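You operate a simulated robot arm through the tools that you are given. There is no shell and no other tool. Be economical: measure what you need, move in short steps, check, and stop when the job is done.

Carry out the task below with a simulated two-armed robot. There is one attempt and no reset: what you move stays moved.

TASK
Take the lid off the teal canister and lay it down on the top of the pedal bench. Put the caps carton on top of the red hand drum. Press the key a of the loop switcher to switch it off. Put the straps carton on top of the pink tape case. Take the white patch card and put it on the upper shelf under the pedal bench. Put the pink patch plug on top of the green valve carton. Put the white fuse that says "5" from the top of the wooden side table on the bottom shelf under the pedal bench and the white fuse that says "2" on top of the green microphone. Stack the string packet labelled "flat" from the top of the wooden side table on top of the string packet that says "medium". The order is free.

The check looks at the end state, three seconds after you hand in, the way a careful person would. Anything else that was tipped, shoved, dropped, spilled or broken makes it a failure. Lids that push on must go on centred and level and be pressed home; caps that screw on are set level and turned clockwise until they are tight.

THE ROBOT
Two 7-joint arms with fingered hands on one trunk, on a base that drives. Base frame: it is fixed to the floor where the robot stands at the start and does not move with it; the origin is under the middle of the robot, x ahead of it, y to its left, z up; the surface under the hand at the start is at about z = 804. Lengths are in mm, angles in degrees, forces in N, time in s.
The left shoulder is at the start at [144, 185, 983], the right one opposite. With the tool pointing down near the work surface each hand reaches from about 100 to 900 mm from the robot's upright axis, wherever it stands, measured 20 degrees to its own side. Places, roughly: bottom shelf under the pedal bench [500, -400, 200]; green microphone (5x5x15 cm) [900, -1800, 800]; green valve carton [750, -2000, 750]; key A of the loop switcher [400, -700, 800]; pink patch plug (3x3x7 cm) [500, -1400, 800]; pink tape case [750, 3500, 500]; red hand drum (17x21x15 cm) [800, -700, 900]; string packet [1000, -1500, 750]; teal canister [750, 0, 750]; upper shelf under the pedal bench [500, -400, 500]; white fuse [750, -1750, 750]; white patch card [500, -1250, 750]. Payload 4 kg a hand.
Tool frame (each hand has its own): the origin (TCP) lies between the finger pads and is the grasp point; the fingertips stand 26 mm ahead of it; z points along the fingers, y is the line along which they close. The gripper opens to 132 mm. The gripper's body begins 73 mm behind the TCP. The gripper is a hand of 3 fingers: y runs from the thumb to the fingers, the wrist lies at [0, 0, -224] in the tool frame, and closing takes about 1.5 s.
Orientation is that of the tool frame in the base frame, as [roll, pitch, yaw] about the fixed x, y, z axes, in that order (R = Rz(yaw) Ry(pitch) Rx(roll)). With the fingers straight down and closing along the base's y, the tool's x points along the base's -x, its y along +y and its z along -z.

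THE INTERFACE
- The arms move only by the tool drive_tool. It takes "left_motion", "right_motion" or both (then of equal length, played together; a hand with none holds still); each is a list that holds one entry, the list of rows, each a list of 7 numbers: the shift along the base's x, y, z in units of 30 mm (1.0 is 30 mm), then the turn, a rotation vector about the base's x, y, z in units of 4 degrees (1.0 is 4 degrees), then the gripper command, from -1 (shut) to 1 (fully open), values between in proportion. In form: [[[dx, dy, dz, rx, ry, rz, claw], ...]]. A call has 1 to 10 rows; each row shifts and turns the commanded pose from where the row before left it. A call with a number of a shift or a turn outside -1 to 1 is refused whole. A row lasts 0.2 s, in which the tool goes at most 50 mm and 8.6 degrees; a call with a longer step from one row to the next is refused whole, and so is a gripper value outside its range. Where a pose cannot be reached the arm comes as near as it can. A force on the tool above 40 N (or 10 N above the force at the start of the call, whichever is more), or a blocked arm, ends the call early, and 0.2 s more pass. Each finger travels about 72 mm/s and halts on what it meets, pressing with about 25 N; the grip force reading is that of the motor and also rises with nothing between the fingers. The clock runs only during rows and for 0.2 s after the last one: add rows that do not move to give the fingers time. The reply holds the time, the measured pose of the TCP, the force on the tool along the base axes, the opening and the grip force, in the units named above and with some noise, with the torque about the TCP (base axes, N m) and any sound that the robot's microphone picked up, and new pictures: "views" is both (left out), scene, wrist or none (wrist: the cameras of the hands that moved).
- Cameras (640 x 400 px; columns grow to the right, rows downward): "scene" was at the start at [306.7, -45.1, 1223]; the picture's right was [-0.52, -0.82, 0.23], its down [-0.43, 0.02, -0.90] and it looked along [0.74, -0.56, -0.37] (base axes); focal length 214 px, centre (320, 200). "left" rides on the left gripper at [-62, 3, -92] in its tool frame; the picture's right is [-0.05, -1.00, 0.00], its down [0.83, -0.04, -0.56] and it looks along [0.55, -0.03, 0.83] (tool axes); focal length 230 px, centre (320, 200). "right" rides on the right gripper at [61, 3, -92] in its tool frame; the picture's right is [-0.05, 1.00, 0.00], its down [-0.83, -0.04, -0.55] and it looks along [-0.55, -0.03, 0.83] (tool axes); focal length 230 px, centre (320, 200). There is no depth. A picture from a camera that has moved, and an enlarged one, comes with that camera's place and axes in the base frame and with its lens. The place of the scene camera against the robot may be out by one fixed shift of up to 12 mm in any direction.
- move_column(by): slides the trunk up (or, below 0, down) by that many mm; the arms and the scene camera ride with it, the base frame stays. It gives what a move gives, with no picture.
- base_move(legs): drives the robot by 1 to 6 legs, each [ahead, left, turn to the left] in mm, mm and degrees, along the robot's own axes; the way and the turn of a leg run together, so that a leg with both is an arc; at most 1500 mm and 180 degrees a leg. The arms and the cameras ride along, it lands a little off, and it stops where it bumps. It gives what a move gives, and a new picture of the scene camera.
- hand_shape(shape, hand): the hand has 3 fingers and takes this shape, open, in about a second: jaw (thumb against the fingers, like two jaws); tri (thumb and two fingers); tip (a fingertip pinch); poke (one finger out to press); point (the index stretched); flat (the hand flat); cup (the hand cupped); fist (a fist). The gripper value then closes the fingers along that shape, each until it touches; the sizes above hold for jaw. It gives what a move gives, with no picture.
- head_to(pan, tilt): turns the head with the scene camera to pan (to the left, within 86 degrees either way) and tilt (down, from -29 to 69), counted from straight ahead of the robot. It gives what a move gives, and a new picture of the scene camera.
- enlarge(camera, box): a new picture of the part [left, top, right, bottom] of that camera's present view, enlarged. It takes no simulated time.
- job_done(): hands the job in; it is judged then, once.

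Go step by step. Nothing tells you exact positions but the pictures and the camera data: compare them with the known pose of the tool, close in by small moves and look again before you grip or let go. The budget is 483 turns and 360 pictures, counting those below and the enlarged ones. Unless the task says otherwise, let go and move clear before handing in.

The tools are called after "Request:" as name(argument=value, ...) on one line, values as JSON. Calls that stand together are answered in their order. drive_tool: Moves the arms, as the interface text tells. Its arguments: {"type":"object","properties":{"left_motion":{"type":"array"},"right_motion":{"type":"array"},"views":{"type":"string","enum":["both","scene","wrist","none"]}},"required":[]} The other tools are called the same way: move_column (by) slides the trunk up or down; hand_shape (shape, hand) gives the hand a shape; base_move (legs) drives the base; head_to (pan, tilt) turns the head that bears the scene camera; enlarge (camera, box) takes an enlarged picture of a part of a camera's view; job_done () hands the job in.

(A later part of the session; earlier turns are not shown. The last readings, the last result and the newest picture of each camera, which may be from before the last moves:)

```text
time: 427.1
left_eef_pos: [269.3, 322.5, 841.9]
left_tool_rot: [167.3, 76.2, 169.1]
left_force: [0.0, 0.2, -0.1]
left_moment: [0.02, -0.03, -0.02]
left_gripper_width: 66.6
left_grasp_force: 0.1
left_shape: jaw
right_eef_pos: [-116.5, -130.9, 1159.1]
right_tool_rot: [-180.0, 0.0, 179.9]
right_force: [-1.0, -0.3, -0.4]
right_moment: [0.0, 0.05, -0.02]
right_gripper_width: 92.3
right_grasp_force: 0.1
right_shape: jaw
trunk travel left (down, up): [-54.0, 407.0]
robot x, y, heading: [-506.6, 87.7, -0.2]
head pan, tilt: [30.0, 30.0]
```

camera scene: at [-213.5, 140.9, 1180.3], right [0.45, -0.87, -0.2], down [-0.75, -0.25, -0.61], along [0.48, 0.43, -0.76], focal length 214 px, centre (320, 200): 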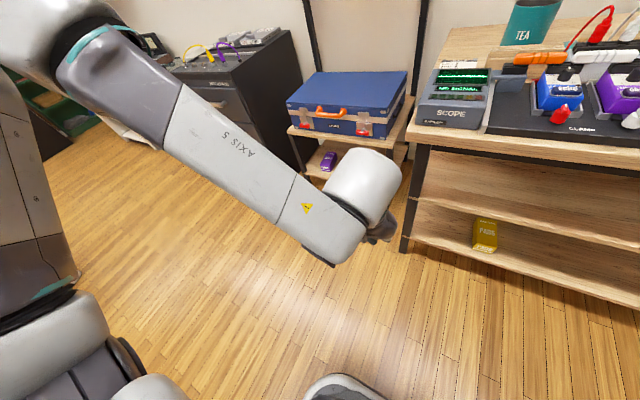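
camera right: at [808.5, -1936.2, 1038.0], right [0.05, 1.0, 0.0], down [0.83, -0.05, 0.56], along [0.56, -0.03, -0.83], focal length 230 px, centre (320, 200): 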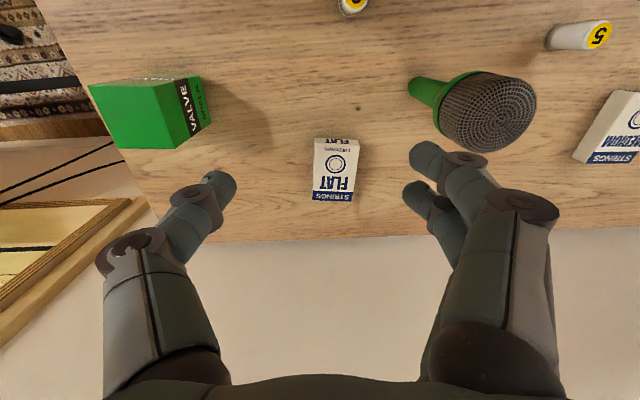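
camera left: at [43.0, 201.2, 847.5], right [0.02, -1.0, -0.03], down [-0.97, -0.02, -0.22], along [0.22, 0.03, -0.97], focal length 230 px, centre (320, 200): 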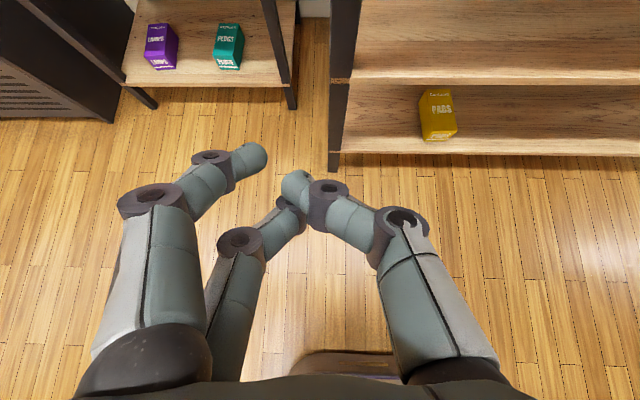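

Request:
drive_tool(left_motion=[[[0, 0, 0, 0, 1, 0, 0], [0, 0, 0, 0, 1, 0, 0], [0, 0, 0, 0, 1, 0, 0], [0, 0, 0, 0, 1, 0, 0], [0, 0, 0, 0, 1, 0, 0], [0, 0, 0.3, 0, 1, 0, 0], [0, 0, 0.3, 0, 1, 0, 0], [0, 0, 0.3, 0, 1, 0, 0], [0, 0, 0.3, 0, 1, 0, 0], [0, 0, 0.3, 0, 1, 0, 0]]], views="none")

Request:
drive_tool(left_motion=[[[0, 0, 0.8, 0, 1, 0, 0], [0, 0, 0.8, 0, 1, 0, 0], [0, 0, 0.8, 0, 1, 0, 0], [0, 0, 0.8, 0, 1, 0, 0], [0, 0, 0.8, 0, 1, 0, 0]]], views="none")

```text
time: 429.3
left_eef_pos: [199.7, 257.2, 821.0]
left_tool_rot: [175.8, 37.0, 177.3]
left_force: [-0.1, 0.6, 0.9]
left_moment: [0.05, 0.0, 0.04]
left_gripper_width: 66.4
left_grasp_force: 0.1
left_shape: jaw
left hand out of reach, approached as far as the arm can: row 7, 8, 9, 10
right_eef_pos: [-119.1, -131.6, 1159.3]
right_tool_rot: [179.9, 0.0, 180.0]
right_force: [-0.3, -0.1, 0.1]
right_moment: [0.0, -0.03, -0.01]
right_gripper_width: 92.5
right_grasp_force: 0.0
right_shape: jaw
trunk travel left (down, up): [-54.0, 407.0]
robot x, y, heading: [-503.7, 87.5, -0.2]
head pan, tilt: [30.0, 30.0]
```

```text
time: 430.5
left_eef_pos: [116.0, 223.0, 806.2]
left_tool_rot: [176.5, 26.9, 178.3]
left_force: [1.0, -0.3, 0.4]
left_moment: [0.03, 0.03, 0.04]
left_gripper_width: 66.5
left_grasp_force: 0.0
left_shape: jaw
left hand out of reach, approached as far as the arm can: row 1, 2, 3, 4, 5
right_eef_pos: [-119.2, -132.5, 1158.5]
right_tool_rot: [-180.0, 0.1, 180.0]
right_force: [0.3, 0.9, 0.5]
right_moment: [0.01, 0.0, 0.0]
right_gripper_width: 92.6
right_grasp_force: 0.1
right_shape: jaw
trunk travel left (down, up): [-54.0, 407.0]
robot x, y, heading: [-502.7, 92.0, -0.1]
head pan, tilt: [30.0, 30.0]
```

The left arm is still in the underhand branch. I replicate the sequence that flipped it earlier.

Request:
drive_tool(left_motion=[[[0.9, 0.4, 0, 0, -1, 0, 0], [0.9, 0.4, 0, 0, -1, 0, 0], [0.9, 0.4, 0, 0, -1, 0, 0], [0.9, 0.4, 0, 0, -1, 0, 0], [0.9, 0.4, 0, 0, -1, 0, 0], [0.6, 0.5, 0, 0, -1, 0, 0], [0.6, 0.5, 0, 0, -1, 0, 0], [0, 0, 0, 0, -1, 0, 0], [0, 0, 0, 0, -1, 0, 0], [0, 0, 0, 0, -1, 0, 0]]], views="none")

Request:
drive_tool(left_motion=[[[0, 0.5, 0, 0, -1, 0, 0], [0, 0.5, 0, 0, -1, 0, 0], [0, 0, -0.5, 0, -1, 0, 0], [0, 0, -0.5, 0, -1, 0, 0]]], views="none")

```text
time: 432.7
left_eef_pos: [287.5, 312.8, 806.6]
left_tool_rot: [172.9, 65.8, 174.9]
left_force: [0.2, -0.2, 0.3]
left_moment: [-0.02, -0.02, 0.0]
left_gripper_width: 66.5
left_grasp_force: 0.0
left_shape: jaw
right_eef_pos: [-117.2, -130.9, 1159.2]
right_tool_rot: [-179.9, 0.0, 179.8]
right_force: [0.3, 0.0, -1.1]
right_moment: [-0.02, -0.04, -0.01]
right_gripper_width: 92.9
right_grasp_force: 0.1
right_shape: jaw
trunk travel left (down, up): [-54.0, 407.0]
robot x, y, heading: [-502.7, 89.1, 0.2]
head pan, tilt: [30.0, 30.0]
```

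```text
time: 433.7
left_eef_pos: [287.8, 343.8, 775.8]
left_tool_rot: [163.3, 81.8, 165.5]
left_force: [0.5, 0.1, 0.7]
left_moment: [0.01, 0.02, -0.03]
left_gripper_width: 66.5
left_grasp_force: 0.1
left_shape: jaw
right_eef_pos: [-118.3, -131.5, 1159.0]
right_tool_rot: [-179.8, -0.1, 179.8]
right_force: [0.4, 0.3, -0.7]
right_moment: [0.0, 0.0, -0.02]
right_gripper_width: 92.5
right_grasp_force: 0.0
right_shape: jaw
trunk travel left (down, up): [-54.0, 407.0]
robot x, y, heading: [-503.5, 91.0, -0.1]
head pan, tilt: [30.0, 30.0]
```

Request:
drive_tool(left_motion=[[[-0.3, -0.3, 0.9, 0, 0, 0, 0], [-0.3, -0.3, 0.9, 0, 0, 0, 0], [0, -0.3, 0.9, 0, 0, 0, 0], [0, -0.3, 0.9, 0, 0, 0, 0], [0, -0.3, 0.9, 0, 0, 0, 0], [0, -0.3, 0.9, 0, 0, 0, 0]]], views="none")

Request:
drive_tool(left_motion=[[[0, 0, 0, 0, 1, 0, 0], [0, 0, 0, 0, 1, 0, 0], [0, 0, 0, 0, 1, 0, 0], [0, 0, 0, 0, 1, 0, 0], [0, 0, 0, 0, 1, 0, 0], [0, 0, 0.3, 0, 1, 0, 0], [0, 0, 0.3, 0, 1, 0, 0], [0, 0, 0.3, 0, 1, 0, 0], [0, 0, 0.3, 0, 1, 0, 0], [0, 0, 0.3, 0, 1, 0, 0]]], views="none")

Request:
drive_tool(left_motion=[[[0, 0, 0.7, 0, 1, 0, 0], [0, 0, 0.7, 0, 1, 0, 0], [0, 0, 0.7, 0, 1, 0, 0], [0, 0, 0.7, 0, 1, 0, 0], [0, 0, 0.7, 0, 0, 0, 0], [0, 0, 0.7, 0, 0, 0, 0]]], views="none")

```text
time: 435.1
left_eef_pos: [266.4, 288.9, 936.1]
left_tool_rot: [162.8, 81.5, 165.0]
left_force: [0.2, 0.4, 1.6]
left_moment: [0.0, -0.01, 0.0]
left_gripper_width: 66.7
left_grasp_force: 0.1
left_shape: jaw
right_eef_pos: [-120.3, -132.6, 1159.7]
right_tool_rot: [-180.0, 0.1, 179.9]
right_force: [0.7, 0.2, 0.1]
right_moment: [0.01, -0.01, 0.03]
right_gripper_width: 93.0
right_grasp_force: 0.1
right_shape: jaw
trunk travel left (down, up): [-54.0, 407.0]
robot x, y, heading: [-504.5, 88.6, -0.0]
head pan, tilt: [30.0, 30.0]
```

```text
time: 437.3
left_eef_pos: [243.4, 217.5, 896.2]
left_tool_rot: [176.2, 43.1, 177.8]
left_force: [0.0, -0.1, 0.0]
left_moment: [0.01, 0.03, 0.01]
left_gripper_width: 66.4
left_grasp_force: 0.0
left_shape: jaw
left hand out of reach, approached as far as the arm can: row 7, 8, 9, 10
right_eef_pos: [-118.4, -133.3, 1158.5]
right_tool_rot: [-180.0, 0.0, 179.9]
right_force: [-0.9, -0.3, 0.2]
right_moment: [-0.02, 0.01, 0.01]
right_gripper_width: 92.7
right_grasp_force: 0.1
right_shape: jaw
trunk travel left (down, up): [-54.0, 407.0]
robot x, y, heading: [-503.9, 91.0, -0.0]
head pan, tilt: [30.0, 30.0]
```

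```text
time: 438.7
left_eef_pos: [202.2, 193.1, 880.6]
left_tool_rot: [176.8, 38.2, 179.2]
left_force: [0.4, 0.8, 0.1]
left_moment: [0.02, 0.03, -0.01]
left_gripper_width: 66.6
left_grasp_force: 0.0
left_shape: jaw
left hand out of reach, approached as far as the arm can: row 1, 2, 3, 4, 5, 6
right_eef_pos: [-120.0, -131.0, 1159.0]
right_tool_rot: [-180.0, 0.0, 179.9]
right_force: [-0.4, -0.4, -0.1]
right_moment: [0.0, 0.0, 0.0]
right_gripper_width: 92.5
right_grasp_force: 0.0
right_shape: jaw
trunk travel left (down, up): [-54.0, 407.0]
robot x, y, heading: [-504.8, 89.8, -0.1]
head pan, tilt: [30.0, 30.0]
```

I'll park the left hand high in its horizontal posture and use the right arm for fuse 5.

Request:
drive_tool(left_motion=[[[0.5, 0.3, 0, 0, -1, 0, 0], [0.5, 0.3, 0, 0, -1, 0, 0], [0.5, 0.3, 0, 0, -1, 0, 0], [0.5, 0.3, 0, 0, -1, 0, 0], [0, 0.3, 0, 0, -1, 0, 0], [0, 0.3, 0, 0, -1, 0, 0], [0, 0.3, 0, 0, -1, 0, 0], [0, 0.3, 0, 0, -1, 0, 0], [0, 0, 0, 0, -1, 0, 0], [0, 0, 0, 0, -1, 0, 0]]], views="none")

Request:
drive_tool(left_motion=[[[0, 0, 0.9, 0, -0.3, 0, 0], [0, 0, 0.9, 0, 0, 0, 0], [0, 0, 0.9, 0, 0, 0, 0], [0, 0, 0.9, 0, 0, 0, 0], [0, 0, 0.9, 0, 0, 0, 0], [0, 0, 0.9, 0, 0, 0, 0]]], views="none")

```text
time: 440.9
left_eef_pos: [260.4, 265.7, 879.9]
left_tool_rot: [172.6, 77.8, 175.1]
left_force: [0.0, 0.6, 0.4]
left_moment: [0.01, -0.01, 0.04]
left_gripper_width: 66.5
left_grasp_force: 0.1
left_shape: jaw
right_eef_pos: [-117.7, -130.9, 1159.7]
right_tool_rot: [-179.9, 0.0, 179.9]
right_force: [0.6, 0.5, -0.3]
right_moment: [0.03, 0.02, -0.02]
right_gripper_width: 92.9
right_grasp_force: 0.1
right_shape: jaw
trunk travel left (down, up): [-54.0, 407.0]
robot x, y, heading: [-505.2, 92.8, -0.0]
head pan, tilt: [30.0, 30.0]
```

```text
time: 442.3
left_eef_pos: [259.2, 264.2, 1043.2]
left_tool_rot: [171.9, 79.0, 174.4]
left_force: [-1.1, 1.0, -0.6]
left_moment: [0.0, -0.01, -0.01]
left_gripper_width: 66.7
left_grasp_force: 0.1
left_shape: jaw
right_eef_pos: [-120.5, -131.6, 1159.4]
right_tool_rot: [-179.8, 0.1, 179.8]
right_force: [-0.9, 0.1, 0.2]
right_moment: [-0.02, -0.04, 0.01]
right_gripper_width: 92.7
right_grasp_force: 0.1
right_shape: jaw
trunk travel left (down, up): [-54.0, 407.0]
robot x, y, heading: [-501.5, 92.7, -0.2]
head pan, tilt: [30.0, 30.0]
```

Request:
drive_tool(left_motion=[[[0, 0, 0, 0, 1, 0, 0], [0, 0, 0, 0, 1, 0, 0], [0, 0, 0, 0, 1, 0, 0], [0, 0, 0, 0, 1, 0, 0], [0, 0, 0, 0, 1, 0, 0], [0, 0, 0, 0, 1, 0, 0], [0, 0, 0, 0, 1, 0, 0], [0, 0, 0, 0, 1, 0, 0], [0, 0, 0, 0, 1, 0, 0], [0, 0, 0, 0, 1, 0, 0]]], views="scene")

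```text
time: 444.5
left_eef_pos: [230.6, 203.7, 879.3]
left_tool_rot: [176.9, 39.8, 179.2]
left_force: [0.1, 0.2, 0.1]
left_moment: [0.01, -0.02, -0.01]
left_gripper_width: 66.6
left_grasp_force: 0.2
left_shape: jaw
left hand out of reach, approached as far as the arm can: row 4, 5, 6, 7, 8, 9, 10
right_eef_pos: [-118.6, -132.0, 1159.4]
right_tool_rot: [-180.0, 0.0, 179.9]
right_force: [0.6, -1.2, -0.1]
right_moment: [0.0, -0.03, -0.01]
right_gripper_width: 92.7
right_grasp_force: 0.0
right_shape: jaw
trunk travel left (down, up): [-54.0, 407.0]
robot x, y, heading: [-501.2, 88.8, -0.2]
head pan, tilt: [30.0, 30.0]
camera scene: at [-212.8, 140.2, 1180.2], right [0.45, -0.87, -0.2], down [-0.75, -0.25, -0.61], along [0.48, 0.43, -0.76], focal length 214 px, centre (320, 200)
```

scene: 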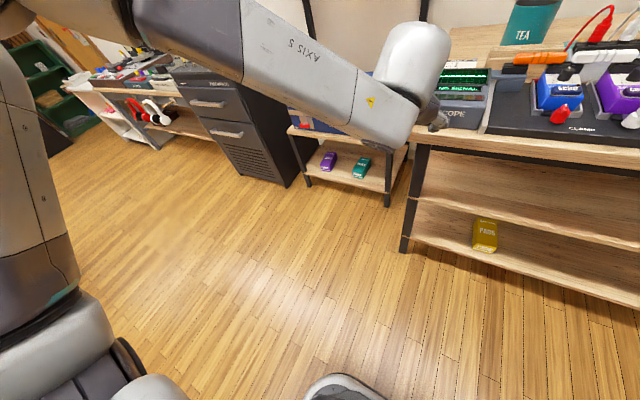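

Request:
drive_tool(left_motion=[[[0.2, 0.3, 0, 0, -1, 0, 0], [0.2, 0.3, 0, 0, -1, 0, 0], [0.2, 0.3, 0, 0, -1, 0, 0], [0.2, 0.3, 0, 0, -1, 0, 0], [0, 0.3, 0, 0, -1, 0, 0], [0, 0.3, 0, 0, -1, 0, 0], [0, 0.3, 0, 0, -1, 0, 0], [0, 0.3, 0, 0, -1, 0, 0], [0, 0, 0, 0, -1, 0, 0], [0, 0, 0, 0, -1, 0, 0]]], views="none")

Request:
drive_tool(left_motion=[[[0, 0, 0.9, 0, -0.3, 0, 0], [0, 0, 0.9, 0, 0, 0, 0], [0, 0, 0.9, 0, 0, 0, 0], [0, 0, 0.9, 0, 0, 0, 0], [0, 0, 0.9, 0, 0, 0, 0], [0, 0, 0.9, 0, 0, 0, 0], [0, 0, 0.9, 0, 0, 0, 0], [-0.5, 0.3, 0, 0, 0, 0, 0], [-0.5, 0.3, 0, 0, 0, 0, 0], [-0.5, 0.3, 0, 0, 0, 0, 0]]], views="none")

```text
time: 446.7
left_eef_pos: [252.6, 277.2, 880.9]
left_tool_rot: [172.3, 78.9, 174.7]
left_force: [0.0, 0.9, 0.5]
left_moment: [0.01, 0.01, 0.01]
left_gripper_width: 66.4
left_grasp_force: 0.1
left_shape: jaw
right_eef_pos: [-118.4, -131.4, 1159.4]
right_tool_rot: [-179.9, 0.0, 179.8]
right_force: [-0.4, 1.3, 0.6]
right_moment: [0.01, 0.0, -0.03]
right_gripper_width: 92.6
right_grasp_force: 0.1
right_shape: jaw
trunk travel left (down, up): [-54.0, 407.0]
robot x, y, heading: [-505.3, 90.7, -0.0]
head pan, tilt: [30.0, 30.0]
```

```text
time: 448.9
left_eef_pos: [208.5, 304.2, 1069.6]
left_tool_rot: [171.6, 80.2, 174.1]
left_force: [0.9, 0.0, 0.1]
left_moment: [0.0, -0.01, -0.01]
left_gripper_width: 66.7
left_grasp_force: 0.0
left_shape: jaw
right_eef_pos: [-120.0, -131.7, 1160.4]
right_tool_rot: [-179.9, 0.2, 180.0]
right_force: [-0.3, 0.8, -0.3]
right_moment: [-0.01, -0.01, -0.02]
right_gripper_width: 92.6
right_grasp_force: 0.1
right_shape: jaw
trunk travel left (down, up): [-54.0, 407.0]
robot x, y, heading: [-504.5, 91.0, 0.1]
head pan, tilt: [30.0, 30.0]
```

Left hand parked high. I drive to the side table for fuse 5 using the right arm.

Request:
base_move(legs=[[250, 0, 0], [0, -1490, 0], [365, 0, 0]])

Request:
drive_tool(right_motion=[[[0.9, -0.2, -0.8, 0, 0, 0, 0.2], [0.9, -0.2, -0.8, 0, 0, 0, 0.2], [0.9, -0.2, -0.8, 0, 0, 0, 0], [0.9, -0.2, -0.8, 0, 0, 0, 0], [0.9, -0.2, -0.8, 0, 0, 0, 0], [0.9, -0.2, -0.8, 0, 0, 0, 0], [0.9, -0.2, -0.5, 0, 0, 0, 0]]], views="wrist")

```text
time: 459.6
left_eef_pos: [820.5, -1186.6, 1070.2]
left_tool_rot: [171.4, 80.2, 173.7]
left_force: [0.0, 0.0, 0.5]
left_moment: [0.01, -0.04, 0.0]
left_gripper_width: 66.6
left_grasp_force: 0.1
left_shape: jaw
right_eef_pos: [490.5, -1619.3, 1158.7]
right_tool_rot: [-179.9, 0.1, 179.6]
right_force: [-0.1, -0.1, 0.0]
right_moment: [0.04, 0.01, -0.03]
right_gripper_width: 92.6
right_grasp_force: 0.0
right_shape: jaw
trunk travel left (down, up): [-54.0, 407.0]
robot x, y, heading: [108.5, -1396.8, -0.4]
head pan, tilt: [30.0, 30.0]
camera scene: at [397.7, -1346.9, 1180.2], right [0.45, -0.87, -0.2], down [-0.75, -0.25, -0.61], along [0.48, 0.43, -0.76], focal length 214 px, centre (320, 200)
```

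scene: 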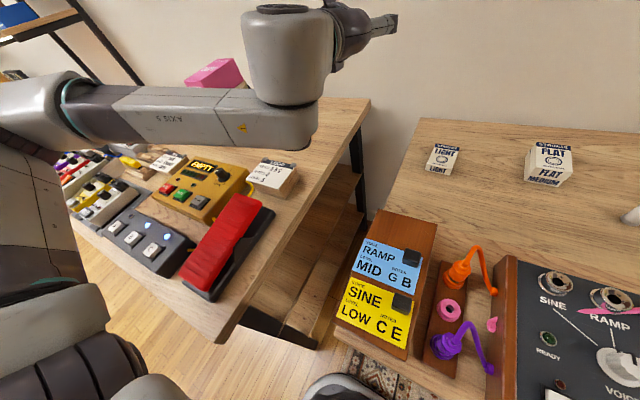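

```text
time: 461.2
left_eef_pos: [821.6, -1186.2, 1068.4]
left_tool_rot: [171.4, 80.0, 173.6]
left_force: [-0.1, -0.2, 0.0]
left_moment: [0.01, 0.01, 0.0]
left_gripper_width: 66.3
left_grasp_force: 0.0
left_shape: jaw
right_eef_pos: [681.9, -1663.1, 1000.4]
right_tool_rot: [-179.9, 0.0, 179.5]
right_force: [-0.6, -0.3, -0.2]
right_moment: [-0.02, 0.0, -0.01]
right_gripper_width: 66.9
right_grasp_force: 0.0
right_shape: jaw
trunk travel left (down, up): [-54.0, 407.0]
robot x, y, heading: [107.5, -1396.5, -0.2]
head pan, tilt: [30.0, 30.0]
camera right: at [620.9, -1658.8, 1090.4], right [0.06, 1.0, 0.0], down [0.83, -0.05, 0.56], along [0.55, -0.03, -0.83], focal length 230 px, centre (320, 200)
```

right: 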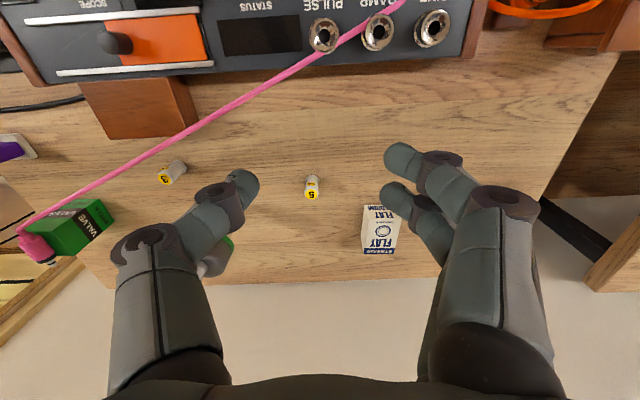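

Fuse 5 is at about [805, -1681]. I move the right hand above it.

Request:
drive_tool(right_motion=[[[0.5, -0.1, -1, 0, 0, 0, -0.1], [0.8, -0.1, -1, 0, 0, 0, -0.1], [0.8, -0.1, -1, 0, 0, 0, -0.1], [0.8, -0.15, -1, 0, 0, 0, -0.1], [0.8, -0.15, -0.7, 0, 0, 0, -0.1], [0.4, 0, 0, 0, 0, 0, -0.1]]], views="wrist")

```text
time: 462.6
left_eef_pos: [821.5, -1186.7, 1069.6]
left_tool_rot: [171.5, 80.0, 173.8]
left_force: [0.2, -0.7, -0.4]
left_moment: [0.01, -0.02, -0.01]
left_gripper_width: 66.5
left_grasp_force: 0.1
left_shape: jaw
right_eef_pos: [800.9, -1681.1, 858.7]
right_tool_rot: [-179.8, -0.1, 179.5]
right_force: [-0.2, -0.5, 0.0]
right_moment: [0.04, 0.03, -0.01]
right_gripper_width: 59.6
right_grasp_force: 0.1
right_shape: jaw
trunk travel left (down, up): [-54.0, 407.0]
robot x, y, heading: [104.0, -1393.0, -0.2]
head pan, tilt: [30.0, 30.0]
camera right: at [740.0, -1676.4, 949.0], right [0.06, 1.0, 0.0], down [0.83, -0.05, 0.56], along [0.55, -0.03, -0.83], focal length 230 px, centre (320, 200)
```

right: 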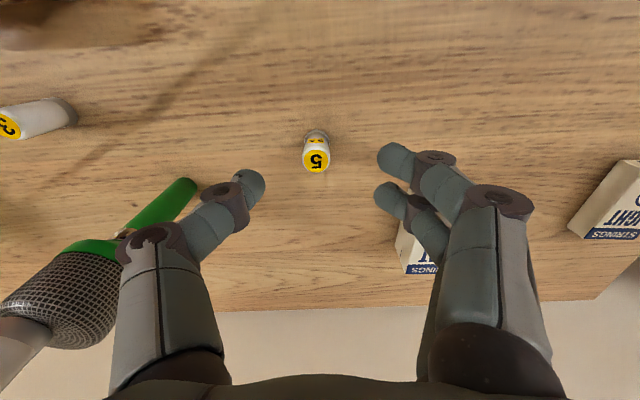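

Request:
drive_tool(right_motion=[[[0.15, 0, -0.8, 0, 0, 0, -0.1], [0, 0, -0.8, 0, 0, 0, -0.1], [0, 0, -0.7, 0, 0, 0, -0.1], [0, 0, 0, 0, 0, 0, -0.3], [0, 0, 0, 0, 0, 0, -0.7], [0, 0, 0, 0, 0, 0, -1], [0, 0, 0, 0, 0, 0, -1], [0, 0, 0, 0, 0, 0, -1]]], views="none")

Request:
drive_tool(right_motion=[[[0, 0, 0.5, 0, 0, 0, -1], [0, 0, 1, 0, 0, 0, -1], [0, 0, 1, 0, 0, 0, -1]]], views="wrist")

```text
time: 464.4
left_eef_pos: [820.6, -1185.6, 1068.8]
left_tool_rot: [171.4, 80.2, 173.7]
left_force: [-0.3, 0.2, -0.3]
left_moment: [0.04, 0.02, 0.01]
left_gripper_width: 66.6
left_grasp_force: 0.0
left_shape: jaw
right_eef_pos: [807.0, -1681.4, 790.6]
right_tool_rot: [-179.9, 0.1, 179.6]
right_force: [-0.1, 0.2, -0.2]
right_moment: [0.01, 0.0, -0.01]
right_gripper_width: 6.0
right_grasp_force: 24.8
right_shape: jaw
trunk travel left (down, up): [-54.0, 407.0]
robot x, y, heading: [103.6, -1393.1, -0.3]
head pan, tilt: [30.0, 30.0]
```

```text
time: 465.2
left_eef_pos: [820.5, -1186.2, 1070.5]
left_tool_rot: [171.6, 80.1, 173.7]
left_force: [-0.6, 0.0, -0.9]
left_moment: [-0.03, -0.01, 0.0]
left_gripper_width: 66.4
left_grasp_force: 0.0
left_shape: jaw
right_eef_pos: [805.8, -1679.6, 865.0]
right_tool_rot: [-179.9, 0.1, 179.7]
right_force: [-0.7, 1.0, 0.3]
right_moment: [-0.02, -0.01, 0.0]
right_gripper_width: 5.9
right_grasp_force: 25.2
right_shape: jaw
trunk travel left (down, up): [-54.0, 407.0]
robot x, y, heading: [106.5, -1397.0, -0.5]
head pan, tilt: [30.0, 30.0]
camera right: at [744.8, -1676.1, 955.8], right [0.06, 1.0, 0.0], down [0.83, -0.05, 0.56], along [0.56, -0.03, -0.83], focal length 230 px, centre (320, 200)
```

right: 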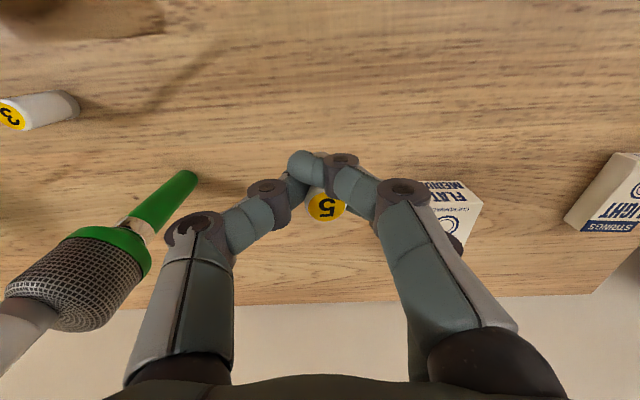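

Fuse 5 is held. I lift, retract, and drive back from the table towards the bench.

Request:
drive_tool(right_motion=[[[0, 0, 1, 0, 0, 0, -1], [0, 0, 1, 0, 0, 0, -1], [0, 0, 1, 0, 0, 0, -1], [-0.5, 0, 1, 0, 0, 0, -1], [-0.8, 0, 0.5, 0, 0, 0, -1], [-0.8, 0, 0, 0, 0, 0, -1], [-0.5, -0.3, 0, 0, 0, 0, -1]]], views="none")

Request:
base_move(legs=[[-860, 0, 0], [0, 1080, 0]])

Request:
move_column(by=-54)

```text
time: 466.8
left_eef_pos: [819.8, -1186.8, 1070.8]
left_tool_rot: [171.4, 80.2, 173.5]
left_force: [-0.1, -0.9, 0.8]
left_moment: [-0.02, -0.02, 0.0]
left_gripper_width: 66.4
left_grasp_force: 0.2
left_shape: jaw
right_eef_pos: [728.3, -1688.3, 1000.6]
right_tool_rot: [-179.9, 0.2, 179.6]
right_force: [-0.8, -0.6, -0.1]
right_moment: [0.01, -0.04, 0.03]
right_gripper_width: 6.1
right_grasp_force: 24.8
right_shape: jaw
trunk travel left (down, up): [-54.0, 407.0]
robot x, y, heading: [105.3, -1395.3, -0.4]
head pan, tilt: [30.0, 30.0]
```

```text
time: 476.5
left_eef_pos: [-25.6, -97.9, 1069.7]
left_tool_rot: [171.5, 80.1, 174.0]
left_force: [-0.5, -0.8, 0.2]
left_moment: [-0.01, 0.04, 0.0]
left_gripper_width: 66.7
left_grasp_force: 0.1
left_shape: jaw
right_eef_pos: [-114.1, -603.1, 1000.2]
right_tool_rot: [-179.8, 0.0, 179.8]
right_force: [0.0, 0.2, 0.0]
right_moment: [0.0, 0.03, 0.01]
right_gripper_width: 6.1
right_grasp_force: 25.6
right_shape: jaw
trunk travel left (down, up): [-54.0, 407.0]
robot x, y, heading: [-736.1, -314.0, -0.2]
head pan, tilt: [30.0, 30.0]
camera scene: at [-447.4, -261.3, 1180.2], right [0.45, -0.87, -0.2], down [-0.75, -0.25, -0.61], along [0.48, 0.43, -0.76], focal length 214 px, centre (320, 200)
```

scene: 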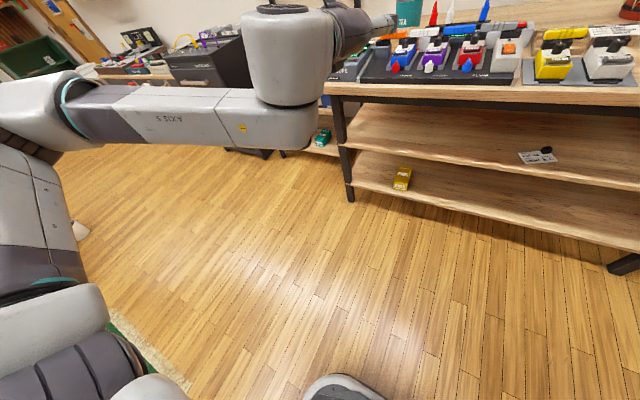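

```text
time: 477.4
left_eef_pos: [-14.5, -100.3, 993.3]
left_tool_rot: [173.0, 78.6, 175.8]
left_force: [0.1, 0.5, 0.7]
left_moment: [0.01, 0.04, 0.04]
left_gripper_width: 66.7
left_grasp_force: 0.0
left_shape: jaw
right_eef_pos: [-115.7, -602.8, 948.6]
right_tool_rot: [-180.0, 0.2, 179.9]
right_force: [-0.6, 0.3, -0.5]
right_moment: [0.0, -0.02, 0.03]
right_gripper_width: 5.8
right_grasp_force: 24.7
right_shape: jaw
trunk travel left (down, up): [0.0, 461.0]
robot x, y, heading: [-737.7, -312.0, -0.3]
head pan, tilt: [30.0, 30.0]
```

Now I pitch the right hand and lower it, in the open.

Request:
drive_tool(right_motion=[[[0.3, -0.2, -0.7, 0, -1, 0, -1], [0.3, -0.2, -0.7, 0, -1, 0, -1], [0.3, -0.2, -0.7, 0, -1, 0, -1], [0.3, -0.2, -0.7, 0, -1, 0, -1], [0.3, -0.2, -0.7, 0, -1, 0, -1], [0.3, -0.2, -0.7, 0, -1, 0, -1], [0.3, -0.2, -0.7, 0, -1, 0, -1], [0.3, -0.2, -0.7, 0, -1, 0, -1], [0, -0.2, -0.7, 0, -1, 0, -1], [0, -0.2, -0.7, 0, -1, 0, -1]]], views="none")

Request:
drive_tool(right_motion=[[[0, 0, -1, 0, -1, 0, -1], [0, 0, -1, 0, -1, 0, -1], [0, 0, -1, 0, -1, 0, -1], [0, 0, -1, 0, 0, 0, -1], [0, 0, -1, 0, 0, 0, -1], [0, 0, -1, 0, 0, 0, -1], [0, 0, -1, 0, 0, 0, -1], [0, 0, -0.4, 0, 0, 0, -1]]], views="none")

```text
time: 479.6
left_eef_pos: [-12.8, -100.1, 990.7]
left_tool_rot: [173.2, 78.3, 175.6]
left_force: [0.8, 0.1, 0.4]
left_moment: [-0.05, -0.01, 0.01]
left_gripper_width: 66.4
left_grasp_force: 0.1
left_shape: jaw
right_eef_pos: [-42.1, -662.5, 737.4]
right_tool_rot: [179.8, 40.0, 179.8]
right_force: [0.3, -0.4, -0.5]
right_moment: [0.05, -0.02, 0.01]
right_gripper_width: 6.0
right_grasp_force: 25.7
right_shape: jaw
trunk travel left (down, up): [0.0, 461.0]
robot x, y, heading: [-736.4, -313.4, -0.0]
head pan, tilt: [30.0, 30.0]
```

```text
time: 481.4
left_eef_pos: [-13.5, -101.1, 991.2]
left_tool_rot: [173.1, 78.4, 175.7]
left_force: [-0.1, 0.6, 0.1]
left_moment: [0.0, -0.02, 0.02]
left_gripper_width: 66.3
left_grasp_force: 0.0
left_shape: jaw
right_eef_pos: [-43.2, -663.4, 537.2]
right_tool_rot: [179.9, 52.0, 179.9]
right_force: [0.4, 0.5, -0.8]
right_moment: [0.0, 0.01, -0.02]
right_gripper_width: 5.9
right_grasp_force: 24.8
right_shape: jaw
right hand out of reach, approached as far as the arm can: row 7, 8
trunk travel left (down, up): [0.0, 461.0]
robot x, y, heading: [-734.6, -310.6, -0.2]
head pan, tilt: [30.0, 30.0]
```

Request:
drive_tool(right_motion=[[[0, 0, 0, 0, -1, 0, -1], [0, 0, 0, 0, -1, 0, -1], [0, 0, 0, 0, -1, 0, -1], [0, 0, 0, 0, -1, 0, -1], [0, 0, 0, 0, -1, 0, -1], [0, 0, 0, 0, -1, 0, -1], [0, 0, 0, 0, -1, 0, -1]]], views="none")

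Request:
drive_tool(right_motion=[[[-0.3, 0.2, -1, 0, 0, 0, -1], [-0.3, 0.2, -1, 0, 0, 0, -1], [-0.3, 0.2, -1, 0, 0, 0, -1], [0, 0, -1, 0, 0, 0, -1]]], views="none")

```text
time: 483.0
left_eef_pos: [-12.4, -99.8, 991.0]
left_tool_rot: [173.1, 78.4, 175.7]
left_force: [0.2, -0.3, 0.9]
left_moment: [0.01, 0.02, 0.0]
left_gripper_width: 66.5
left_grasp_force: 0.1
left_shape: jaw
right_eef_pos: [-34.0, -667.8, 558.5]
right_tool_rot: [179.4, 54.9, 179.4]
right_force: [0.5, -0.7, -1.1]
right_moment: [0.04, 0.0, 0.04]
right_gripper_width: 6.0
right_grasp_force: 25.0
right_shape: jaw
right hand out of reach, approached as far as the arm can: row 1, 2, 3, 4, 5, 6, 7
trunk travel left (down, up): [0.0, 461.0]
robot x, y, heading: [-738.1, -314.2, -0.0]
head pan, tilt: [30.0, 30.0]
```

```text
time: 484.0
left_eef_pos: [-12.7, -101.1, 990.8]
left_tool_rot: [173.1, 78.4, 175.5]
left_force: [-0.5, 0.0, 0.3]
left_moment: [0.02, -0.02, 0.01]
left_gripper_width: 66.6
left_grasp_force: 0.2
left_shape: jaw
right_eef_pos: [-27.3, -686.4, 539.8]
right_tool_rot: [179.3, 53.8, 179.5]
right_force: [-0.1, 0.1, -0.5]
right_moment: [-0.01, 0.05, -0.05]
right_gripper_width: 6.0
right_grasp_force: 24.7
right_shape: jaw
right hand out of reach, approached as far as the arm can: row 1, 2, 3, 4
trunk travel left (down, up): [0.0, 461.0]
robot x, y, heading: [-739.2, -312.8, -0.1]
head pan, tilt: [30.0, 30.0]
```

The right arm can't keep a steep pitch this low. With about 30° pitch I can still place the fuse just inside the bottom shelf's front; I test that pose.

Request:
drive_tool(right_motion=[[[0, 0, 0, 0, 1, 0, -1], [0, 0, 0, 0, 1, 0, -1], [0, 0, 0, 0, 1, 0, -1], [0, 0, -0.5, 0, 1, 0, -1], [0, 0, -1, 0, 1, 0, -1], [0, 0, -1, 0, 1, 0, -1], [0, 0, -1, 0, 0, 0, -1], [0, 0, -1, 0, 0, 0, -1], [0, 0, -1, 0, 0, 0, -1], [0, 0, -1, 0, 0, 0, -1]]], views="none")

Request:
drive_tool(right_motion=[[[0, 0, -0.8, 0, 0, 0, -1], [0, 0, -0.8, 0, 0, 0, -1], [0, 0, -0.5, 0, 0, 0, -1]]], views="none")

```text
time: 486.2
left_eef_pos: [-11.5, -99.9, 991.0]
left_tool_rot: [173.3, 78.3, 175.8]
left_force: [-1.0, -0.2, 0.0]
left_moment: [-0.02, 0.0, 0.02]
left_gripper_width: 66.4
left_grasp_force: 0.1
left_shape: jaw
right_eef_pos: [-29.0, -686.6, 344.3]
right_tool_rot: [179.6, 30.8, 179.6]
right_force: [-0.2, 0.5, -0.8]
right_moment: [0.0, 0.0, -0.02]
right_gripper_width: 5.7
right_grasp_force: 24.6
right_shape: jaw
trunk travel left (down, up): [0.0, 461.0]
robot x, y, heading: [-738.2, -310.9, -0.4]
head pan, tilt: [30.0, 30.0]
```

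```text
time: 487.0
left_eef_pos: [-11.9, -100.3, 990.3]
left_tool_rot: [173.2, 78.3, 175.7]
left_force: [-0.5, 0.3, -0.5]
left_moment: [0.0, 0.04, 0.04]
left_gripper_width: 66.2
left_grasp_force: 0.0
left_shape: jaw
right_eef_pos: [-12.6, -695.9, 319.4]
right_tool_rot: [179.7, 30.6, 179.7]
right_force: [0.8, -0.8, -1.3]
right_moment: [-0.03, -0.01, -0.02]
right_gripper_width: 5.8
right_grasp_force: 24.9
right_shape: jaw
right hand out of reach, approached as far as the arm can: row 1, 2, 3
trunk travel left (down, up): [0.0, 461.0]
robot x, y, heading: [-738.9, -314.0, 0.0]
head pan, tilt: [30.0, 30.0]
```

Request:
drive_tool(right_motion=[[[-1, 0.3, 0, 0, 0, 0, -1], [-1, 0.3, 0, 0, 0, 0, -1], [-1, 0.3, 0, 0, 0, 0, -1], [-1, 0.3, 0, 0, 0, 0, -1], [-0.8, 0, -0.6, 0, 0, 0, -1], [0, 0, -0.8, 0, 0, 0, -1], [0, 0, -0.8, 0, 0, 0, -1], [0, 0, -0.3, 0, 0, 0, -1]]], views="wrist")

```text
time: 488.8
left_eef_pos: [-12.7, -99.4, 991.6]
left_tool_rot: [173.1, 78.3, 175.6]
left_force: [0.0, -0.4, 0.7]
left_moment: [0.0, -0.01, -0.03]
left_gripper_width: 66.5
left_grasp_force: 0.0
left_shape: jaw
right_eef_pos: [-109.4, -709.1, 357.6]
right_tool_rot: [179.8, 30.6, 179.7]
right_force: [-0.2, 0.4, -1.5]
right_moment: [0.01, 0.01, -0.01]
right_gripper_width: 5.9
right_grasp_force: 25.3
right_shape: jaw
right hand out of reach, approached as far as the arm can: row 1, 2, 3, 4, 5, 6, 7, 8
trunk travel left (down, up): [0.0, 461.0]
robot x, y, heading: [-737.3, -309.5, -0.2]
head pan, tilt: [30.0, 30.0]
camera right: at [-209.6, -705.0, 403.4], right [0.05, 1.0, 0.03], down [0.43, -0.05, 0.9], along [0.9, -0.03, -0.43], focal length 230 px, centre (320, 200)
```

right: 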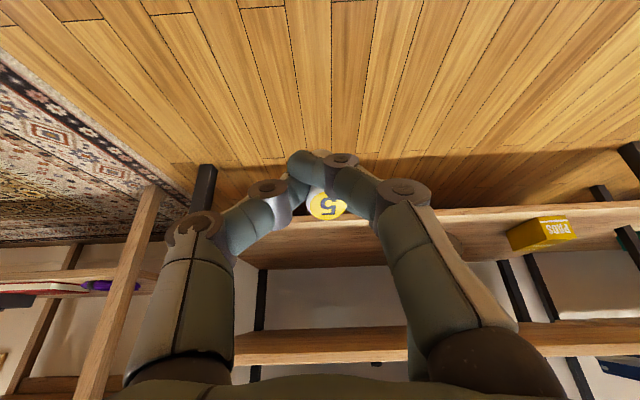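

The right hand's yaw is its unnatural one. I go back up to vertical and turn it 180°, which mirrors the left arm's good posture (no pictures needed).

Request:
drive_tool(right_motion=[[[0.5, 0, 0.8, 0, 0.5, 0, -1], [0.5, 0, 0.8, 0, 0.5, 0, -1], [0.5, 0, 0.8, 0, 0.7, 0, -1], [0.5, 0, 0.8, 0, 1, 0, -1], [0.5, 0, 0.8, 0, 1, 0, -1], [0, 0, 0.8, 0, 1, 0, -1], [0, 0, 0.8, 0, 1, 0, -1], [0, 0, 0.8, 0, 1, 0, -1], [0, 0, 0.8, 0, 1, 0, -1], [0, 0, 0.8, 0, 0, 0, -1]]], views="none")

Request:
drive_tool(right_motion=[[[0, 0, 1, 0, 0, 0, -1], [0, 0, 1, 0, 0, 0, -1], [0, 0, 1, 0, 0, 0, -1], [0, 0, 1, 0, 0, 0, -1], [0, 0, 1, 0, 0, 0, -1], [0, 0, 1, 0, 0, 0, -1], [0, 0, 1, 0, 0, 0, -1], [0, 0, 1, 0, 0, 0, -1]]], views="none")

Request:
drive_tool(right_motion=[[[0, 0, 0, 0, 0, -1, -1], [0, 0, 0, 0, 0, -1, -1], [0, 0, 0, 0, 0, -1, -1], [0, 0, 0, 0, 0, -1, -1], [0, 0, 0, 0, 0, -1, -1], [0, 0, 0, 0, 0, -1, -1], [0, 0, 0, 0, 0, -1, -1], [0, 0, 0, 0, 0, -1, -1], [0, 0, 0, 0, 0, -1, -1], [0, 0, 0, 0, 0, -1, -1]]], views="none")

```text
time: 491.0
left_eef_pos: [-12.7, -99.6, 991.3]
left_tool_rot: [173.3, 78.4, 175.7]
left_force: [-0.4, 0.0, 0.4]
left_moment: [-0.03, 0.01, 0.02]
left_gripper_width: 66.6
left_grasp_force: 0.1
left_shape: jaw
right_eef_pos: [-35.9, -708.1, 600.0]
right_tool_rot: [179.8, 0.1, 179.6]
right_force: [-1.1, -0.3, 0.8]
right_moment: [-0.01, 0.01, 0.03]
right_gripper_width: 5.8
right_grasp_force: 25.6
right_shape: jaw
trunk travel left (down, up): [0.0, 461.0]
robot x, y, heading: [-738.6, -314.2, -0.1]
head pan, tilt: [30.0, 30.0]
```

```text
time: 492.8
left_eef_pos: [-14.6, -98.9, 992.0]
left_tool_rot: [173.2, 78.3, 175.9]
left_force: [0.3, 0.3, -0.5]
left_moment: [0.01, 0.0, 0.01]
left_gripper_width: 66.5
left_grasp_force: 0.0
left_shape: jaw
right_eef_pos: [-36.4, -708.2, 836.3]
right_tool_rot: [179.9, 0.1, 179.5]
right_force: [-0.4, 0.7, -0.9]
right_moment: [0.03, 0.01, -0.04]
right_gripper_width: 6.1
right_grasp_force: 25.0
right_shape: jaw
trunk travel left (down, up): [0.0, 461.0]
robot x, y, heading: [-739.1, -312.4, -0.2]
head pan, tilt: [30.0, 30.0]
```

```text
time: 495.0
left_eef_pos: [-13.1, -99.9, 990.8]
left_tool_rot: [173.2, 78.4, 175.8]
left_force: [0.4, -0.1, -0.2]
left_moment: [-0.02, -0.04, 0.02]
left_gripper_width: 66.5
left_grasp_force: 0.0
left_shape: jaw
right_eef_pos: [-36.1, -708.0, 837.9]
right_tool_rot: [179.8, 0.2, 139.5]
right_force: [0.1, 0.1, -0.8]
right_moment: [-0.03, 0.02, 0.05]
right_gripper_width: 6.1
right_grasp_force: 24.9
right_shape: jaw
trunk travel left (down, up): [0.0, 461.0]
robot x, y, heading: [-736.9, -312.5, 0.2]
head pan, tilt: [30.0, 30.0]
```

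Yaw turning works. I continue the rotation to 0°.

Request:
drive_tool(right_motion=[[[0, 0, 0, 0, 0, -1, -1], [0, 0, 0, 0, 0, -1, -1], [0, 0, 0, 0, 0, -1, -1], [0, 0, 0, 0, 0, -1, -1], [0, 0, 0, 0, 0, -1, -1], [0, 0, 0, 0, 0, -1, -1], [0, 0, 0, 0, 0, -1, -1], [0, 0, 0, 0, 0, -1, -1], [0, 0, 0, 0, 0, -1, -1], [0, 0, 0, 0, 0, -1, -1]]], views="none")

Request:
drive_tool(right_motion=[[[0, 0, 0, 0, 0, -1, -1], [0, 0, 0, 0, 0, -1, -1], [0, 0, 0, 0, 0, -1, -1], [0, 0, 0, 0, 0, -1, -1], [0, 0, 0, 0, 0, -1, -1], [0, 0, 0, 0, 0, -1, -1], [0, 0, 0, 0, 0, -1, -1], [0, 0, 0, 0, 0, -1, -1], [0, 0, 0, 0, 0, -1, -1], [0, 0, 0, 0, 0, -1, -1]]], views="none")

Request:
drive_tool(right_motion=[[[0, 0, 0, 0, 0, -1, -1], [0, 0, 0, 0, 0, -1, -1], [0, 0, 0, 0, 0, -1, -1], [0, 0, 0, 0, 0, -1, -1], [0, 0, 0, 0, 0, -1, -1], [0, 0, 0, 0, 0, -1, -1], [0, 0, 0, 0, 0, -1, -1], [0, 0, 0, 0, 0, -1, -1], [0, 0, 0, 0, 0, -1, -1], [0, 0, 0, 0, 0, -1, -1]]], views="none")

Request:
drive_tool(right_motion=[[[0, 0, 0, 0, 0, -1, -1], [0, 0, 0, 0, 0, -1, -1], [0, 0, 0, 0, 0, -1, -1], [0, 0, 0, 0, 0, -1, -1], [0, 0, 0, 0, 0, -0.9, -1]]], views="none")

```text
time: 497.2
left_eef_pos: [-12.3, -100.6, 989.9]
left_tool_rot: [173.2, 78.5, 175.7]
left_force: [-0.8, 1.2, 1.0]
left_moment: [0.03, 0.04, 0.02]
left_gripper_width: 66.3
left_grasp_force: 0.0
left_shape: jaw
right_eef_pos: [-34.9, -708.3, 837.3]
right_tool_rot: [179.9, 0.1, 99.6]
right_force: [-0.3, 0.6, -0.8]
right_moment: [0.01, -0.02, -0.04]
right_gripper_width: 5.9
right_grasp_force: 24.4
right_shape: jaw
trunk travel left (down, up): [0.0, 461.0]
robot x, y, heading: [-741.4, -315.5, -0.3]
head pan, tilt: [30.0, 30.0]
```

```text
time: 499.4
left_eef_pos: [-12.8, -100.1, 989.9]
left_tool_rot: [173.0, 78.5, 175.6]
left_force: [0.0, 0.3, -0.5]
left_moment: [0.0, 0.0, 0.0]
left_gripper_width: 66.4
left_grasp_force: 0.1
left_shape: jaw
right_eef_pos: [-31.6, -944.1, 819.9]
right_tool_rot: [-179.9, -0.1, 60.0]
right_force: [0.7, 0.4, -0.7]
right_moment: [0.02, 0.0, 0.01]
right_gripper_width: 6.0
right_grasp_force: 25.1
right_shape: jaw
right hand out of reach, approached as far as the arm can: row 1, 2, 3, 4, 5, 6, 7, 8, 9, 10
trunk travel left (down, up): [0.0, 461.0]
robot x, y, heading: [-739.9, -313.6, -0.3]
head pan, tilt: [30.0, 30.0]
```

```text
time: 501.6
left_eef_pos: [-12.2, -99.7, 991.2]
left_tool_rot: [173.1, 78.5, 175.8]
left_force: [0.0, -0.1, 0.2]
left_moment: [0.02, -0.03, -0.01]
left_gripper_width: 66.5
left_grasp_force: 0.0
left_shape: jaw
right_eef_pos: [-29.9, -1029.2, 816.1]
right_tool_rot: [-180.0, 0.1, 44.4]
right_force: [-0.3, -1.1, -0.7]
right_moment: [0.01, 0.02, -0.01]
right_gripper_width: 5.9
right_grasp_force: 25.1
right_shape: jaw
right hand out of reach, approached as far as the arm can: row 1, 2, 3, 4, 5, 6, 7, 8, 9, 10
trunk travel left (down, up): [0.0, 461.0]
robot x, y, heading: [-740.4, -315.0, -0.2]
head pan, tilt: [30.0, 30.0]
```

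```text
time: 502.8
left_eef_pos: [-13.5, -99.9, 991.1]
left_tool_rot: [173.2, 78.4, 175.7]
left_force: [-0.5, -0.6, -0.5]
left_moment: [0.04, -0.01, 0.0]
left_gripper_width: 66.7
left_grasp_force: 0.0
left_shape: jaw
right_eef_pos: [-30.5, -1029.3, 815.5]
right_tool_rot: [-180.0, 0.1, 44.4]
right_force: [0.3, -0.5, -0.5]
right_moment: [-0.02, -0.02, 0.0]
right_gripper_width: 5.7
right_grasp_force: 24.2
right_shape: jaw
right hand out of reach, approached as far as the arm can: row 1, 2, 3, 4, 5
trunk travel left (down, up): [0.0, 461.0]
robot x, y, heading: [-740.3, -314.1, -0.3]
head pan, tilt: [30.0, 30.0]
```

Turning that way hits a joint limit, so I rotate back to 180° and try the flip pose that worked on the left, mirrored.

Request:
drive_tool(right_motion=[[[0, 0.5, 0, 0, 0, 1, -1], [0, 0.5, 0, 0, 0, 1, -1], [0, 0.5, 0, 0, 0, 1, -1], [0, 0.5, 0, 0, 0, 1, -1], [0, 0.5, 0, 0, 0, 1, -1], [0, 0.5, 0, 0, 0, 1, -1], [0, 0.5, 0, 0, 0, 1, -1], [0, 0.5, 0, 0, 0, 1, -1], [0, 0.5, 0, 0, 0, 1, -1], [0, 0.5, 0, 0, 0, 1, -1]]], views="none")

Request:
drive_tool(right_motion=[[[0, 0.5, 0, 0, 0, 1, -1], [0, 0.5, 0, 0, 0, 1, -1], [0, 0.5, 0, 0, 0, 1, -1], [0, 0.5, 0, 0, 0, 1, -1], [0, 0.5, 0, 0, 0, 1, -1], [0, 0.5, 0, 0, 0, 1, -1], [0, 0.5, 0, 0, 0, 1, -1], [0, 0.5, 0, 0, 0, 1, -1], [0, 0.5, 0, 0, 0, 1, -1], [0, 0.5, 0, 0, 0, 1, -1]]], views="none")

Request:
drive_tool(right_motion=[[[0, 0, 0, 0, 0, 1, -1], [0, 0, 0, 0, 0, 1, -1], [0, 0, 0, 0, 0, 1, -1], [0, 0, 0, 0, 0, 1, -1], [0, 0, 0, 0, 0, 1, -1], [0, 0, 0, 0, 0, 1, -1], [0, 0, 0, 0, 0, 1, -1], [0, 0, 0, 0, 0, 1, -1], [0, 0, 0, 0, 0, 1, -1], [0, 0, 0, 0, 0, 1, -1]]], views="none")

```text
time: 505.0
left_eef_pos: [-13.2, -100.4, 991.1]
left_tool_rot: [173.3, 78.4, 175.8]
left_force: [0.0, 0.4, 0.0]
left_moment: [0.01, -0.02, 0.02]
left_gripper_width: 66.5
left_grasp_force: 0.1
left_shape: jaw
right_eef_pos: [-31.1, -879.2, 814.6]
right_tool_rot: [179.9, 0.1, 84.4]
right_force: [-0.1, 0.4, -1.2]
right_moment: [0.04, 0.01, 0.0]
right_gripper_width: 6.0
right_grasp_force: 24.9
right_shape: jaw
trunk travel left (down, up): [0.0, 461.0]
robot x, y, heading: [-741.4, -312.5, -0.3]
head pan, tilt: [30.0, 30.0]
```

```text
time: 507.2
left_eef_pos: [-12.5, -100.1, 990.7]
left_tool_rot: [173.2, 78.4, 175.8]
left_force: [-0.1, -0.5, 0.1]
left_moment: [-0.01, -0.02, -0.01]
left_gripper_width: 66.6
left_grasp_force: 0.1
left_shape: jaw
right_eef_pos: [-32.3, -729.8, 817.0]
right_tool_rot: [-180.0, 0.1, 124.4]
right_force: [-0.6, -0.2, -1.0]
right_moment: [-0.01, 0.01, 0.0]
right_gripper_width: 5.9
right_grasp_force: 25.4
right_shape: jaw
trunk travel left (down, up): [0.0, 461.0]
robot x, y, heading: [-739.1, -312.4, 0.1]
head pan, tilt: [30.0, 30.0]
```

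```text
time: 509.4
left_eef_pos: [-13.1, -99.4, 991.8]
left_tool_rot: [173.2, 78.4, 175.7]
left_force: [-0.5, 1.0, 0.9]
left_moment: [0.02, -0.01, -0.03]
left_gripper_width: 66.4
left_grasp_force: 0.0
left_shape: jaw
right_eef_pos: [-30.4, -728.9, 816.4]
right_tool_rot: [179.9, 0.0, 164.4]
right_force: [-0.1, -0.7, 0.0]
right_moment: [-0.02, -0.01, 0.02]
right_gripper_width: 6.6
right_grasp_force: 25.1
right_shape: jaw
trunk travel left (down, up): [0.0, 461.0]
robot x, y, heading: [-739.6, -312.7, -0.2]
head pan, tilt: [30.0, 30.0]
```

Request:
drive_tool(right_motion=[[[-0.2, 0.3, -0.9, 0, -1, 1, -1], [-0.2, 0.3, -0.9, 0, -1, 1, -1], [0, 0.3, -0.9, 0, -1, 1, -1], [0, 0.3, -0.9, 0, -1, 0.9, -1], [0, 0.3, -0.9, 0, -1, 0, -1], [0, 0.2, -0.9, 0, -1, 0, -1], [0, 0.2, -0.9, 0, -1, 0, -1], [0, 0, -0.9, 0, -1, 0, -1], [0, 0, -0.9, 0, -1, 0, -1], [0, 0, -0.5, 0, -1, 0, -1]]], views="none")

Request:
drive_tool(right_motion=[[[0, 0, 0, 0, -1, 0, -1], [0, 0, 0, 0, -1, 0, -1], [0, 0, 0, 0, -1, 0, -1], [0, 0, 0, 0, -1, 0, -1], [0, 0, 0, 0, -1, 0, -1], [0, 0, 0, 0, -1, 0, -1], [0, 0, 0, 0, -1, 0, -1], [0, 0, 0, 0, -1, 0, -1], [0, 0, 0, 0, -1, 0, -1], [0, 0, 0, 0, -1, 0, -1]]], views="none")

```text
time: 511.6
left_eef_pos: [-12.9, -98.0, 991.1]
left_tool_rot: [173.3, 78.4, 175.9]
left_force: [-0.1, 1.2, 0.1]
left_moment: [-0.01, 0.01, -0.01]
left_gripper_width: 66.3
left_grasp_force: 0.0
left_shape: jaw
right_eef_pos: [-41.8, -672.9, 558.0]
right_tool_rot: [177.7, 39.8, 179.6]
right_force: [-1.2, -0.4, 0.0]
right_moment: [-0.03, 0.03, 0.01]
right_gripper_width: 5.9
right_grasp_force: 24.7
right_shape: jaw
trunk travel left (down, up): [0.0, 461.0]
robot x, y, heading: [-739.5, -312.5, -0.0]
head pan, tilt: [30.0, 30.0]
```

```text
time: 513.8
left_eef_pos: [-12.2, -100.4, 990.3]
left_tool_rot: [173.2, 78.4, 175.8]
left_force: [-0.1, 0.5, 0.1]
left_moment: [0.0, 0.0, 0.0]
left_gripper_width: 66.5
left_grasp_force: 0.1
left_shape: jaw
right_eef_pos: [-39.1, -673.3, 564.3]
right_tool_rot: [177.3, 55.4, 179.4]
right_force: [-0.5, -0.1, -0.3]
right_moment: [0.02, 0.03, -0.01]
right_gripper_width: 5.8
right_grasp_force: 25.2
right_shape: jaw
right hand out of reach, approached as far as the arm can: row 4, 5, 6, 7, 8, 9, 10
trunk travel left (down, up): [0.0, 461.0]
robot x, y, heading: [-740.8, -315.0, -0.2]
head pan, tilt: [30.0, 30.0]
```

Request:
drive_tool(right_motion=[[[0.2, 0.3, -0.3, 0, -1, 0, -1], [0.2, 0.3, -0.3, 0, -1, 0, -1], [0.2, 0.3, -0.3, 0, -1, 0, -1], [0.2, 0.3, -0.3, 0, -1, 0, -1], [0.2, 0.3, 0, 0, -1, 0, -1], [0.2, 0.3, 0, 0, -1, 0, -1]]], views="none")

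Request:
drive_tool(right_motion=[[[0, -1, 0, 0, -0.5, 0, -1], [0, -1, 0, 0, -0.5, 0, -1], [0, -1, 0, 0, -0.5, 0, -1], [0, -1, 0, 0, -0.5, 0, -1], [0, -1, 0, 0, -1, 0, -1], [0, -1, 0, 0, -1, 0, -1], [0, -1, 0, 0, -1, 0, -1], [0, 0, 0, 0, -1, 0, -1], [0, 0, 0, 0, -1, 0, -1], [0, 0, 0, 0, -1, 0, -1]]], views="none")

```text
time: 515.2
left_eef_pos: [-13.1, -99.0, 990.9]
left_tool_rot: [173.2, 78.4, 175.7]
left_force: [-0.2, -0.1, -1.3]
left_moment: [0.0, -0.02, -0.01]
left_gripper_width: 66.8
left_grasp_force: 0.2
left_shape: jaw
right_eef_pos: [20.7, -653.7, 640.2]
right_tool_rot: [175.6, 63.6, 178.1]
right_force: [0.0, -0.3, -0.8]
right_moment: [-0.03, 0.01, 0.03]
right_gripper_width: 5.8
right_grasp_force: 25.5
right_shape: jaw
right hand out of reach, approached as far as the arm can: row 1, 2, 3, 4, 5, 6
trunk travel left (down, up): [0.0, 461.0]
robot x, y, heading: [-738.0, -312.8, 0.2]
head pan, tilt: [30.0, 30.0]
```

```text
time: 517.4
left_eef_pos: [-13.1, -99.4, 990.6]
left_tool_rot: [173.0, 78.3, 175.8]
left_force: [-0.1, -0.6, -0.1]
left_moment: [-0.02, -0.01, -0.01]
left_gripper_width: 66.5
left_grasp_force: 0.0
left_shape: jaw
right_eef_pos: [57.3, -814.2, 731.0]
right_tool_rot: [174.9, 77.2, 177.8]
right_force: [-0.5, 0.4, -0.6]
right_moment: [0.02, 0.0, -0.02]
right_gripper_width: 5.9
right_grasp_force: 24.8
right_shape: jaw
right hand out of reach, approached as far as the arm can: row 1, 2, 3, 5, 6, 7, 8, 9, 10
trunk travel left (down, up): [0.0, 461.0]
robot x, y, heading: [-740.3, -311.0, -0.2]
head pan, tilt: [30.0, 30.0]
```

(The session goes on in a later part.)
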